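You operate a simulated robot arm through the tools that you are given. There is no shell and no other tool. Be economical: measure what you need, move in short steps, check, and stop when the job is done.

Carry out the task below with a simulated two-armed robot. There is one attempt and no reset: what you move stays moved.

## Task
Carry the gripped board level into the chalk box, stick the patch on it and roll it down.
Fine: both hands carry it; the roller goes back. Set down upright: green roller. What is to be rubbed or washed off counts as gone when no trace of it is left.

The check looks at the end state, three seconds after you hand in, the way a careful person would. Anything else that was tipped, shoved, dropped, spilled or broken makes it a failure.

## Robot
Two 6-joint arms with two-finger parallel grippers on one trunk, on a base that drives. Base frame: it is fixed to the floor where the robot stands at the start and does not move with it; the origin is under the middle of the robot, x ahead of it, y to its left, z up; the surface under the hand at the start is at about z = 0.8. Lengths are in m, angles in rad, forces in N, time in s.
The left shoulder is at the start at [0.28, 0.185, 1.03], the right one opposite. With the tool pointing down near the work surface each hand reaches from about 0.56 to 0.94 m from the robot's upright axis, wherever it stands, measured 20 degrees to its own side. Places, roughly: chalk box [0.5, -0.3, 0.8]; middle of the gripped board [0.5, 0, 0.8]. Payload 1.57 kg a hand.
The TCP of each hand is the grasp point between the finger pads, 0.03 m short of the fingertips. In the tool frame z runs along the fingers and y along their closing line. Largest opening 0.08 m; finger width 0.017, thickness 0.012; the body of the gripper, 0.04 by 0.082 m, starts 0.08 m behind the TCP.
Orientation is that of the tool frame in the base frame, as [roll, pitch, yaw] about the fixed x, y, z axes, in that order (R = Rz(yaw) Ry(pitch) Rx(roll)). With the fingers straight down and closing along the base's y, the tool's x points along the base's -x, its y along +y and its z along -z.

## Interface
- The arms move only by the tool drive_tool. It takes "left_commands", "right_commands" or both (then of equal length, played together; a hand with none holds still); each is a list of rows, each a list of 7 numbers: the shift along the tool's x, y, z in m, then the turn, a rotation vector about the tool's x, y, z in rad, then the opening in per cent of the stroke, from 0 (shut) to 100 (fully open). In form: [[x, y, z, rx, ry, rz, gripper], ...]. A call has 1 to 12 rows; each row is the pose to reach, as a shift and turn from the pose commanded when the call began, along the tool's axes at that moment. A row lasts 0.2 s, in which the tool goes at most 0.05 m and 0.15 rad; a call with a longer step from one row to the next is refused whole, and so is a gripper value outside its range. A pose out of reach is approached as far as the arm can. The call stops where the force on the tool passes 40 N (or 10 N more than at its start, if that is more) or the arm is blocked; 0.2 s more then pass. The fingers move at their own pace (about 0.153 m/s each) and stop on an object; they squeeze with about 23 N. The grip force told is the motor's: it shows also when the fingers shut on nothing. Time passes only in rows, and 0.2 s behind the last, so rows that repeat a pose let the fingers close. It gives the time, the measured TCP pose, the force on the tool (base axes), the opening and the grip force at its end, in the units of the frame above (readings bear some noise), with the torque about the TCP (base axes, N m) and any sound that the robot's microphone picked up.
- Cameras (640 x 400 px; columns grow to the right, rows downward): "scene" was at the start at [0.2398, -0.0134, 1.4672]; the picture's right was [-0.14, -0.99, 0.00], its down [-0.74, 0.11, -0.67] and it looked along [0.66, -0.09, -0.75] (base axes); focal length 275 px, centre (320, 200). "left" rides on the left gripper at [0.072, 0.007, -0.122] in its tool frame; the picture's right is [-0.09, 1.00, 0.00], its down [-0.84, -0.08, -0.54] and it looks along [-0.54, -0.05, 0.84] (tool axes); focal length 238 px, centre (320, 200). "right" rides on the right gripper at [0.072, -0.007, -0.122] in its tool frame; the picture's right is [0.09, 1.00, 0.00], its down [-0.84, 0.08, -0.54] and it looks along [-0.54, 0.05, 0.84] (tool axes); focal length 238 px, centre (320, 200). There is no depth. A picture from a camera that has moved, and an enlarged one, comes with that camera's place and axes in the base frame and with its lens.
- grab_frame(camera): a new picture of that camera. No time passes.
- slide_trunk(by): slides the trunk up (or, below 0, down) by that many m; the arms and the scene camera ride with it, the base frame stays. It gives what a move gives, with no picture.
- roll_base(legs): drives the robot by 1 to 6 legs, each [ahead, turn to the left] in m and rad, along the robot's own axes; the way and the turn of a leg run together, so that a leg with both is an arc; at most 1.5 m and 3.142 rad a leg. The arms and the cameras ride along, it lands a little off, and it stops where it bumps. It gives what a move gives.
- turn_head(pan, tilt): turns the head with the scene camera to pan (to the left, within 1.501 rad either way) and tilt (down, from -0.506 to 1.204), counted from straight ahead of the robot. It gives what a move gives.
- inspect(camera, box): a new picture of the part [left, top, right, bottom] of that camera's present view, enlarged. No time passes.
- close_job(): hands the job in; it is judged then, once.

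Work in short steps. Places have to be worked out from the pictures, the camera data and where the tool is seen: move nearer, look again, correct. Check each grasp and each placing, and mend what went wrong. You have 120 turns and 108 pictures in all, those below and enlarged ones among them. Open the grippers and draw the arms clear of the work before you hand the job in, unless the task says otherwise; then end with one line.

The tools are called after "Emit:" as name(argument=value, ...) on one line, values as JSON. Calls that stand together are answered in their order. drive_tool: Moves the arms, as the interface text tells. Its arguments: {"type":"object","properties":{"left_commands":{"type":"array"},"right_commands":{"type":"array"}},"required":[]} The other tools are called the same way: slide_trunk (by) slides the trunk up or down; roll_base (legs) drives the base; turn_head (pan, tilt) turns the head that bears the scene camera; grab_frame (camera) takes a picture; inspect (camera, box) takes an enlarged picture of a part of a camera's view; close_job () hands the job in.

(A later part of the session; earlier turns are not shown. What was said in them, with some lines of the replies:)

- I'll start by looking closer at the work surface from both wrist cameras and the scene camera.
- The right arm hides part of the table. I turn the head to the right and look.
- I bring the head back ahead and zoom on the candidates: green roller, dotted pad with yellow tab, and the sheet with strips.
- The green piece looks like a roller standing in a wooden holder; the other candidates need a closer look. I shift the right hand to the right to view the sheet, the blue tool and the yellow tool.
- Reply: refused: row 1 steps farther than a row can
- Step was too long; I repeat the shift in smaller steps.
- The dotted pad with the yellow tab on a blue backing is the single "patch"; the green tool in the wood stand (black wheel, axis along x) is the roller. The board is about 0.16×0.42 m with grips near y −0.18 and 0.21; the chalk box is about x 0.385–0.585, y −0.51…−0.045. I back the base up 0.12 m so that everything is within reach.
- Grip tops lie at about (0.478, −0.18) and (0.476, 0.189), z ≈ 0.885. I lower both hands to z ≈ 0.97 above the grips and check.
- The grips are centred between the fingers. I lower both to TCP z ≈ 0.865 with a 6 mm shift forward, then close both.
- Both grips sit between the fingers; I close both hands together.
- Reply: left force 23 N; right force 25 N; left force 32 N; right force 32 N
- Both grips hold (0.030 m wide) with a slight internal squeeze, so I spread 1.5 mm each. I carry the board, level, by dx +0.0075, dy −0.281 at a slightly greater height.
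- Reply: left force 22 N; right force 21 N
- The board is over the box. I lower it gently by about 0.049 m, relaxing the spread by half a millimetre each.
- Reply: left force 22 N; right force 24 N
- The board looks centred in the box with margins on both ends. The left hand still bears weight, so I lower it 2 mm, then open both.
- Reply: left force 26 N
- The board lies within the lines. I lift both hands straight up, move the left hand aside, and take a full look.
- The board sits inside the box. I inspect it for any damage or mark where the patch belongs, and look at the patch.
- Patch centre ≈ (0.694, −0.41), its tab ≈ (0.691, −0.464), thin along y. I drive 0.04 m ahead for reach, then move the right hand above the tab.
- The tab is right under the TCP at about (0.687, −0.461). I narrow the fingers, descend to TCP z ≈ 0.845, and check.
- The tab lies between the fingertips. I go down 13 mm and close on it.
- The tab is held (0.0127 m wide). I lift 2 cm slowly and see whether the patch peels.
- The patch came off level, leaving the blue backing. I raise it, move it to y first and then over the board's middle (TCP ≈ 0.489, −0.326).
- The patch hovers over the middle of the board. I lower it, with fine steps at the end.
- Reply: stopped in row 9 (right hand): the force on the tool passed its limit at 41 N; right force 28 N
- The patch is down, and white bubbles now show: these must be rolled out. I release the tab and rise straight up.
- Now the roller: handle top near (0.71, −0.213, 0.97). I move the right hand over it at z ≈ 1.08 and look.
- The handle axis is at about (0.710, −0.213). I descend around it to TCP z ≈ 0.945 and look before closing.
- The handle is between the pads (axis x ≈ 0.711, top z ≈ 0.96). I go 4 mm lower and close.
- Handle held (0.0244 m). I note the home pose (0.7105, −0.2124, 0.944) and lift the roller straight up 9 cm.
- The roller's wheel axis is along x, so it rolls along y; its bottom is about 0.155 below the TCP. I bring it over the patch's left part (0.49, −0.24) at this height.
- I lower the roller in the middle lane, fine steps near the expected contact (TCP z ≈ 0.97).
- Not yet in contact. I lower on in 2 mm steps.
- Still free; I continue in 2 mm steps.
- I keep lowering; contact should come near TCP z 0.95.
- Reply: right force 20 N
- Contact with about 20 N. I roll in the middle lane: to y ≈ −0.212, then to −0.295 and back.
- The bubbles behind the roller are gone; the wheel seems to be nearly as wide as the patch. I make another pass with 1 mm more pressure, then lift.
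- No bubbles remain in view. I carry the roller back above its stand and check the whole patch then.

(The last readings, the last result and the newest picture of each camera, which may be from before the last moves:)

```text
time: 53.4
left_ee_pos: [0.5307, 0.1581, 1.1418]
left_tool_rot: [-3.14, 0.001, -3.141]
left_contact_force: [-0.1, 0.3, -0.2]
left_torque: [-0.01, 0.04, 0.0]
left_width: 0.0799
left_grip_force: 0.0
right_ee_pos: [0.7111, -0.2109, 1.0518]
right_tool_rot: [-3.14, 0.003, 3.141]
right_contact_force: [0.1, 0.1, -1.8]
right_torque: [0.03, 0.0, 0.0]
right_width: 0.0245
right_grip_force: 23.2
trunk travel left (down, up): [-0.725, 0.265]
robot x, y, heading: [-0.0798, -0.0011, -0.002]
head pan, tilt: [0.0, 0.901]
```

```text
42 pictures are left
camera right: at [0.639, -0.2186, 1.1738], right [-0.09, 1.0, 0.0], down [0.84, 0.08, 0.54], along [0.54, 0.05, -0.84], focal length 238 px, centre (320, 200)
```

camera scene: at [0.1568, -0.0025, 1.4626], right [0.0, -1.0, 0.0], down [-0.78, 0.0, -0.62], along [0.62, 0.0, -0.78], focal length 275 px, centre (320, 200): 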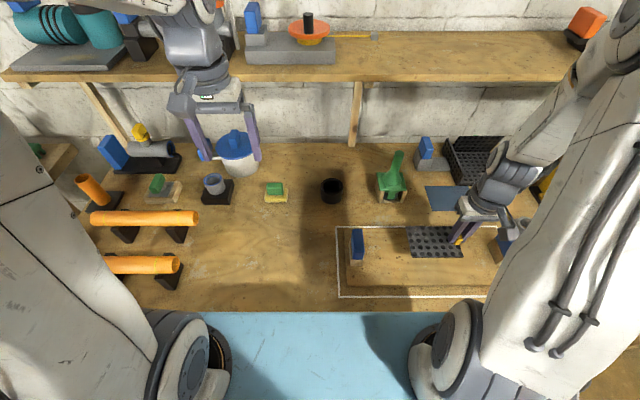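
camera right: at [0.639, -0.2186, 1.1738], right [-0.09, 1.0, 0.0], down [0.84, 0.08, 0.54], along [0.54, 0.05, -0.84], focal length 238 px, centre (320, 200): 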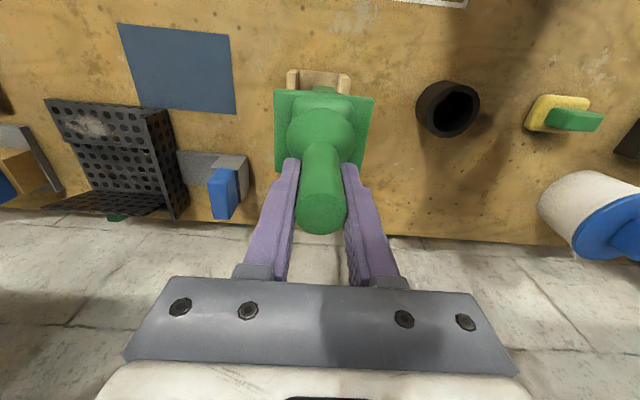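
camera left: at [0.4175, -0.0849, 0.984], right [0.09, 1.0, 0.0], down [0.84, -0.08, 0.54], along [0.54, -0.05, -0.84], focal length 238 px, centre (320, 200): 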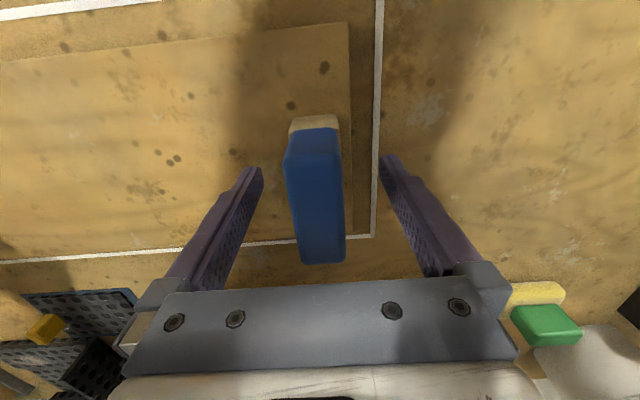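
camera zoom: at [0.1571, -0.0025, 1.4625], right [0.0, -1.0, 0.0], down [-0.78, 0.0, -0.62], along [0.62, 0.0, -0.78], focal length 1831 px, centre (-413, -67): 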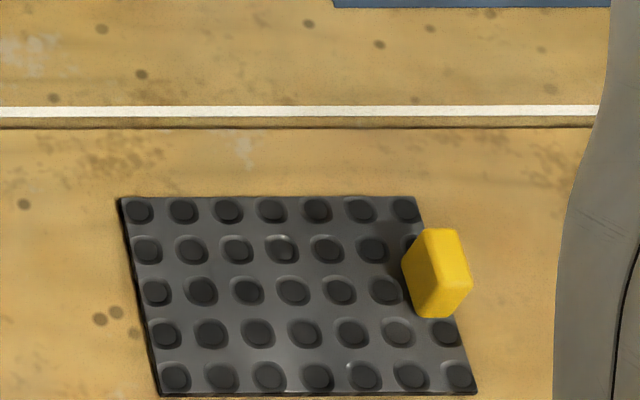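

The patch looks flat; two faint bright spots need a closer look before I put the roller away.

Emit:
inspect(camera="scene", box=[415, 235, 455, 275])

Emit:
drive_tool(left_commands=[[0.01, -0.04, 0, 0, 0, 0, 100], [0.02, -0.08, 0, 0, 0, 0, 100], [0.03, -0.12, 0.0, 0, 0, 0, 100], [0.04, -0.16, 0.02, 0, 0, 0, 100], [0.05, -0.2, 0.04, 0, 0, 0, 100], [0.06, -0.24, 0.06, 0, 0, 0, 100], [0.07, -0.28, 0.08, 0, 0, 0, 100], [0.07, -0.28, 0.08, 0, 0, 0, 100]])

Emit:
inspect(camera="left", box=[120, 20, 360, 170])

```text
10.00 times, centred on (435, 255) of scene
camera zoom: at [0.1571, -0.0025, 1.4625], right [0.0, -1.0, 0.0], down [-0.78, 0.0, -0.62], along [0.62, 0.0, -0.78], focal length 2746 px, centre (-830, -350)
```

zoom: 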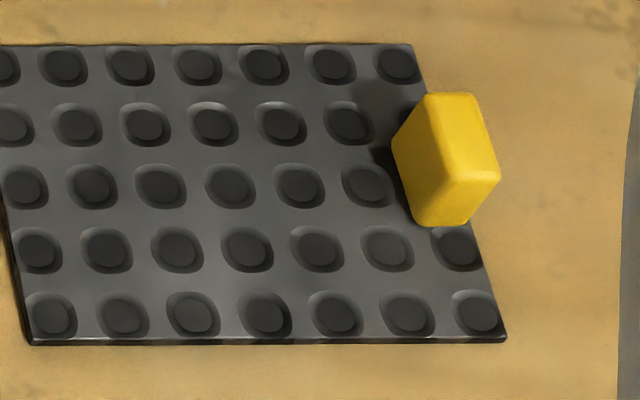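

```text
time: 55.2
left_ee_pos: [0.4594, -0.1199, 1.0608]
left_tool_rot: [3.141, 0.001, -3.141]
left_contact_force: [-0.2, -0.8, 1.3]
left_torque: [-0.02, 0.01, 0.02]
left_width: 0.08
left_grip_force: 0.1
right_ee_pos: [0.7107, -0.2091, 1.0515]
right_tool_rot: [-3.14, 0.005, -3.141]
right_contact_force: [0.0, 0.2, -2.0]
right_torque: [0.0, -0.04, 0.02]
right_width: 0.0245
right_grip_force: 23.1
trunk travel left (down, up): [-0.725, 0.265]
robot x, y, heading: [-0.0778, -0.0025, -0.001]
head pan, tilt: [0.0, 0.901]
```

```text
2.67 times, centred on (240, 95) of left
camera zoom: at [0.3877, -0.1139, 1.1835], right [0.09, 1.0, 0.0], down [0.84, -0.08, 0.54], along [0.54, -0.05, -0.84], focal length 636 px, centre (533, 480)
```

zoom: 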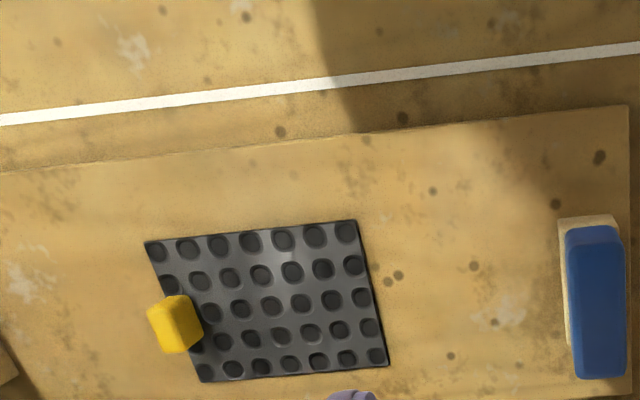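

The patch shows no trace of bubbles. I retreat the left hand and lower the roller back to its recorded home pose.

Emit:
drive_tool(left_commands=[[0, 0.04, -0.02, 0, 0, 0, 100], [0, 0.08, -0.04, 0, 0, 0, 100], [0, 0.12, -0.06, 0, 0, 0, 100], [0, 0.16, -0.08, 0, 0, 0, 100], [0, 0.2, -0.08, 0, 0, 0, 100], [0, 0.24, -0.08, 0, 0, 0, 100], [0, 0.28, -0.08, 0, 0, 0, 100], [0, 0.28, -0.08, 0, 0, 0, 100]], right_commands=[[0.001, -0.001, 0, 0, 0, 0, 0], [0.001, -0.001, 0.01, 0, 0, 0, 0], [0.001, -0.001, 0.02, 0, 0, 0, 0], [0.001, -0.001, 0.03, 0, 0, 0, 0], [0.001, -0.001, 0.04, 0, 0, 0, 0], [0.001, -0.001, 0.045, 0, 0, 0, 0], [0.001, -0.001, 0.05, 0, 0, 0, 0], [0.001, -0.001, 0.05, 0, 0, 0, 0]])

Emit:
inspect(camera="scene", box=[340, 100, 460, 220])

Emit:
grab_frame(camera="right")

```text
time: 57.0
left_ee_pos: [0.4596, 0.16, 1.1418]
left_tool_rot: [-3.141, 0.0, 3.141]
left_contact_force: [0.6, 0.0, -0.1]
left_torque: [0.0, 0.02, -0.02]
left_width: 0.0798
left_grip_force: 0.1
right_ee_pos: [0.7103, -0.2119, 1.0011]
right_tool_rot: [-3.14, 0.004, 3.141]
right_contact_force: [-0.2, -0.9, -1.8]
right_torque: [0.01, 0.0, -0.03]
right_width: 0.0247
right_grip_force: 22.7
trunk travel left (down, up): [-0.725, 0.265]
robot x, y, heading: [-0.0837, -0.0, 0.001]
head pan, tilt: [0.0, 0.901]
```

```text
3.33 times, centred on (400, 160) of scene
camera zoom: at [0.1569, -0.0024, 1.4626], right [0.0, -1.0, 0.0], down [-0.78, 0.0, -0.62], along [0.62, 0.0, -0.78], focal length 915 px, centre (53, 333)
```

zoom: 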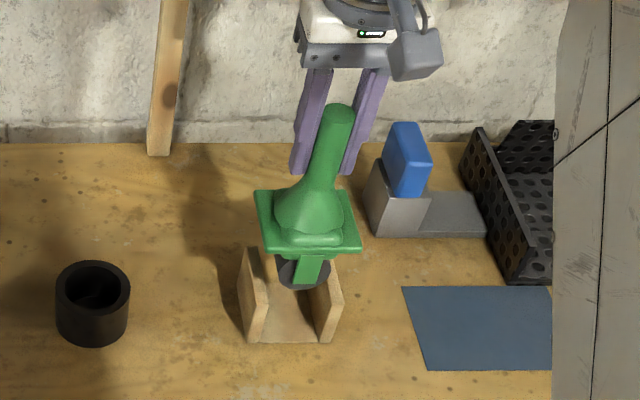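

```text
38 pictures are left
camera right: at [0.6377, -0.2201, 1.1241], right [-0.09, 1.0, 0.0], down [0.84, 0.08, 0.54], along [0.54, 0.05, -0.84], focal length 238 px, centre (320, 200)
```

right: 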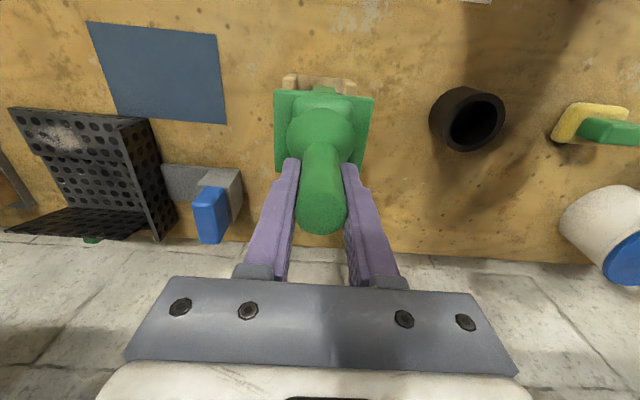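

The wheel is centred between the stand's cheeks. I lower on, slowly at the end.

Emit:
drive_tool(right_commands=[[0, 0, 0.012, 0, 0, 0, 0], [0, 0, 0.024, 0, 0, 0, 0], [0, 0, 0.036, 0, 0, 0, 0], [0, 0, 0.045, 0, 0, 0, 0], [0, 0, 0.05, 0, 0, 0, 0], [0, 0, 0.053, 0, 0, 0, 0], [0, 0, 0.053, 0, 0, 0, 0]])

Emit:
inspect(camera="scene", box=[340, 100, 460, 220])

```text
time: 58.6
left_ee_pos: [0.4605, 0.1588, 1.1415]
left_tool_rot: [-3.141, -0.001, -3.141]
left_contact_force: [-0.1, -0.1, 0.1]
left_torque: [-0.03, 0.0, 0.01]
left_width: 0.0801
left_grip_force: 0.0
right_ee_pos: [0.71, -0.2125, 0.9488]
right_tool_rot: [-3.139, 0.004, -3.142]
right_contact_force: [-0.3, 0.8, -0.5]
right_torque: [-0.02, -0.04, -0.01]
right_width: 0.0244
right_grip_force: 22.9
trunk travel left (down, up): [-0.725, 0.265]
robot x, y, heading: [-0.0808, 0.0005, 0.003]
head pan, tilt: [0.0, 0.901]
```

```text
3.33 times, centred on (400, 160) of scene
camera zoom: at [0.1569, -0.0025, 1.4626], right [0.0, -1.0, 0.0], down [-0.78, 0.0, -0.62], along [0.62, 0.0, -0.78], focal length 915 px, centre (53, 333)
```

zoom: 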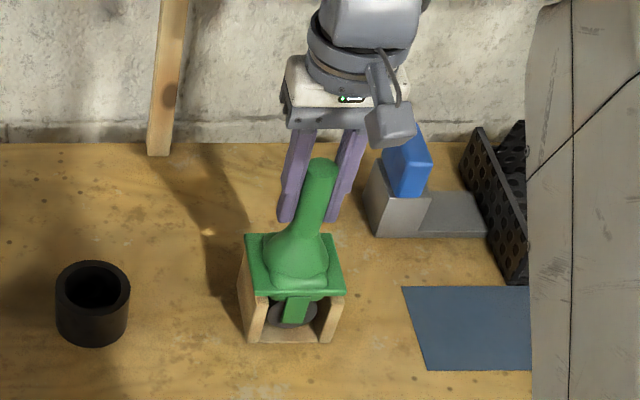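

The plate is almost on the cheeks. I lower in 1.5 mm steps until contact.

Emit:
drive_tool(right_commands=[[0, 0, 0.0015, 0, 0, 0, 0], [0, 0, 0.003, 0, 0, 0, 0], [0, 0, 0.0045, 0, 0, 0, 0], [0, 0, 0.0045, 0, 0, 0, 0]])

```text
time: 59.6
left_ee_pos: [0.4602, 0.1588, 1.1416]
left_tool_rot: [-3.14, 0.0, -3.14]
left_contact_force: [0.1, 0.0, 0.0]
left_torque: [0.01, 0.01, 0.02]
left_width: 0.0801
left_grip_force: 0.1
right_ee_pos: [0.7095, -0.2127, 0.9447]
right_tool_rot: [-3.14, 0.004, 3.14]
right_contact_force: [0.8, -0.7, -2.1]
right_torque: [0.01, -0.03, 0.01]
right_width: 0.0243
right_grip_force: 23.1
trunk travel left (down, up): [-0.725, 0.265]
robot x, y, heading: [-0.0825, 0.0023, -0.001]
head pan, tilt: [0.0, 0.901]
```

Still no load; a bit further.

Emit:
drive_tool(right_commands=[[0, 0, 0.001, 0, 0, 0, 0], [0, 0, 0.002, 0, 0, 0, 0], [0, 0, 0.003, 0, 0, 0, 0], [0, 0, 0.003, 0, 0, 0, 0]])

Emit:
inspect(camera="scene", box=[360, 130, 440, 210])

```text
time: 60.6
left_ee_pos: [0.4597, 0.159, 1.143]
left_tool_rot: [3.141, 0.0, 3.141]
left_contact_force: [-0.5, -0.1, 0.3]
left_torque: [0.01, 0.0, -0.02]
left_width: 0.0801
left_grip_force: 0.0
right_ee_pos: [0.7111, -0.2127, 0.9415]
right_tool_rot: [-3.14, 0.004, -3.142]
right_contact_force: [0.1, 0.5, -2.4]
right_torque: [0.0, 0.0, -0.02]
right_width: 0.0244
right_grip_force: 23.3
trunk travel left (down, up): [-0.725, 0.265]
robot x, y, heading: [-0.0817, -0.002, 0.0]
head pan, tilt: [0.0, 0.901]
```

```text
5.00 times, centred on (400, 170) of scene
camera zoom: at [0.1569, -0.0025, 1.4626], right [0.0, -1.0, 0.0], down [-0.78, 0.0, -0.62], along [0.62, 0.0, -0.78], focal length 1373 px, centre (-80, 350)
```

zoom: 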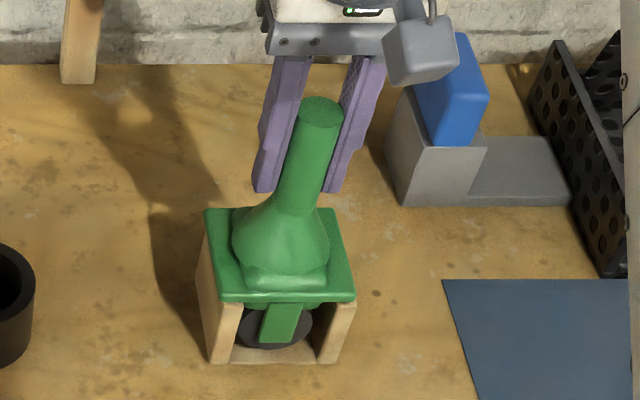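

The roller slid up slightly in the grip during rolling, so there may be a few mm left. I continue down until contact.

Emit:
drive_tool(right_commands=[[0, 0, 0.001, 0, 0, 0, 0], [0, 0, 0.002, 0, 0, 0, 0], [0, 0, 0.003, 0, 0, 0, 0], [0, 0, 0.003, 0, 0, 0, 0]])

```text
time: 61.6
left_ee_pos: [0.4588, 0.1591, 1.1419]
left_tool_rot: [3.141, 0.0, 3.141]
left_contact_force: [0.2, 0.8, -0.1]
left_torque: [-0.04, 0.0, 0.01]
left_width: 0.0798
left_grip_force: 0.1
right_ee_pos: [0.7114, -0.2131, 0.9395]
right_tool_rot: [-3.139, 0.002, -3.141]
right_contact_force: [-0.4, -0.6, 0.9]
right_torque: [0.08, -0.06, -0.01]
right_width: 0.0245
right_grip_force: 23.0
trunk travel left (down, up): [-0.725, 0.265]
robot x, y, heading: [-0.0816, 0.0022, 0.002]
head pan, tilt: [0.0, 0.901]
```

The load has gone to the stand (force +0.9). I open, rise straight up, and look.

Emit:
drive_tool(right_commands=[[0, 0, 0, 0, 0, 0, 40], [0, 0, 0, 0, 0, 0, 100], [0, 0, 0, 0, 0, 0, 100], [0, 0, -0.03, 0, 0, 0, 100], [0, 0, -0.07, 0, 0, 0, 100], [0, 0, -0.11, 0, 0, 0, 100], [0, 0, -0.15, 0, 0, 0, 100], [0.04, 0, -0.17, 0, 0, 0, 100], [0.08, 0, -0.18, 0, 0, 0, 100], [0.12, 0, -0.18, 0, 0, 0, 100], [0.15, 0, -0.18, 0, 0, 0, 100]])

Emit:
grab_frame(camera="scene")

Emit:
grab_frame(camera="right")

Emit:
inspect(camera="scene", box=[320, 140, 560, 310])

```text
time: 64.0
left_ee_pos: [0.4606, 0.1601, 1.1411]
left_tool_rot: [3.14, 0.0, -3.14]
left_contact_force: [-0.1, 0.2, -0.9]
left_torque: [-0.02, 0.02, 0.01]
left_width: 0.0801
left_grip_force: 0.1
right_ee_pos: [0.5591, -0.2113, 1.1179]
right_tool_rot: [-3.139, 0.003, 3.141]
right_contact_force: [0.1, -0.6, -0.2]
right_torque: [0.03, 0.01, -0.02]
right_width: 0.08
right_grip_force: 0.1
trunk travel left (down, up): [-0.725, 0.265]
robot x, y, heading: [-0.0866, -0.0013, -0.001]
head pan, tilt: [0.0, 0.901]
```

```text
35 pictures are left
camera scene: at [0.157, -0.0024, 1.4626], right [0.0, -1.0, 0.0], down [-0.78, 0.0, -0.62], along [0.62, 0.0, -0.78], focal length 275 px, centre (320, 200)
```

scene: 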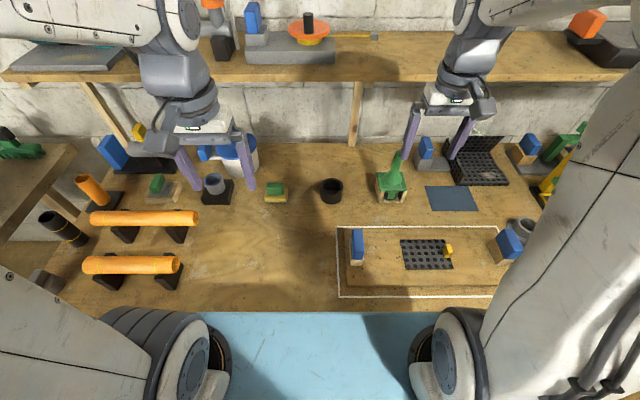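

```text
34 pictures are left
camera right: at [0.4868, -0.2198, 1.2399], right [-0.09, 1.0, 0.0], down [0.84, 0.08, 0.54], along [0.54, 0.05, -0.84], focal length 238 px, centre (320, 200)
```

right: 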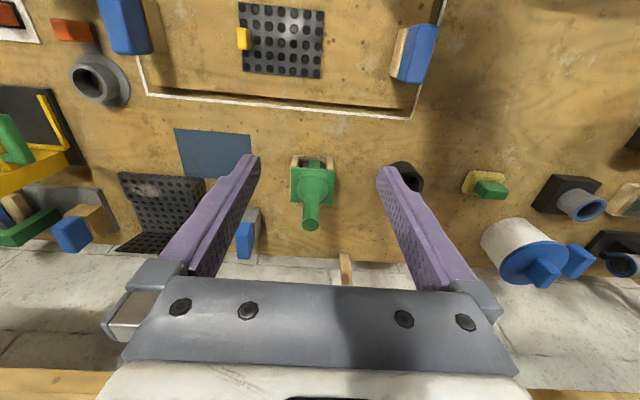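

```text
2.35 times, centred on (440, 225) of scene
camera zoom: at [0.157, -0.0024, 1.4626], right [0.0, -1.0, 0.0], down [-0.78, 0.0, -0.62], along [0.62, 0.0, -0.78], focal length 646 px, centre (38, 141)
```

zoom: 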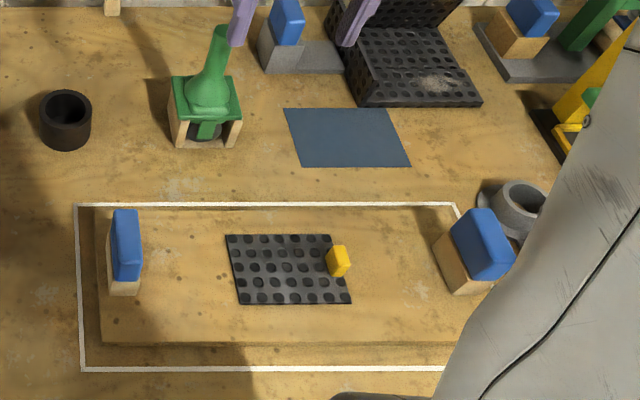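

All stands well. I check the far margin of the board against the chalk line, and the roller's seat.

Emit:
inspect(camera="right", box=[120, 40, 440, 130])

Emit:
inspect(camera="right", box=[270, 130, 370, 240])

```text
2.00 times, centred on (280, 85) of right
camera zoom: at [0.4868, -0.2198, 1.2399], right [-0.09, 1.0, 0.0], down [0.84, 0.08, 0.54], along [0.54, 0.05, -0.84], focal length 477 px, centre (400, 430)
```

zoom: 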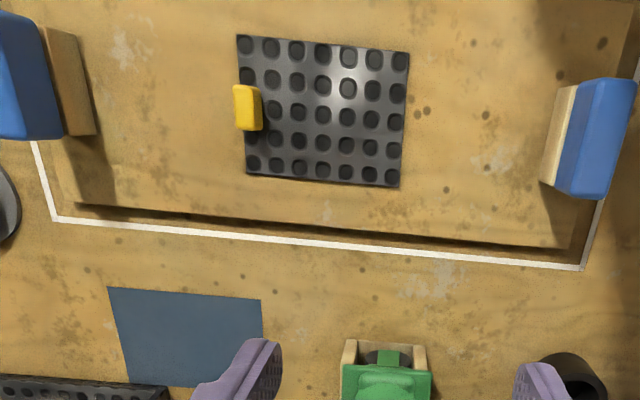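

```text
3.64 times, centred on (320, 185) of right
camera zoom: at [0.4868, -0.2198, 1.2399], right [-0.09, 1.0, 0.0], down [0.84, 0.08, 0.54], along [0.54, 0.05, -0.84], focal length 867 px, centre (320, 254)
```

zoom: 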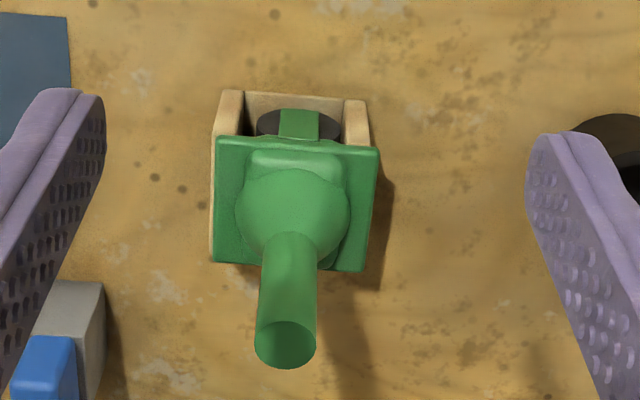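

The board is inside the lines, the patch is flat with no bubbles, the roller stands upright in its holder, and both hands are open and clear. I hand in.

Emit:
close_job()

```text
The job is handed in.
```

I carried the board level with both hands into the chalk box and stuck the patch in the middle of it. I rolled it until no bubbles were left, put the green roller back upright in its stand, and handed the job in.
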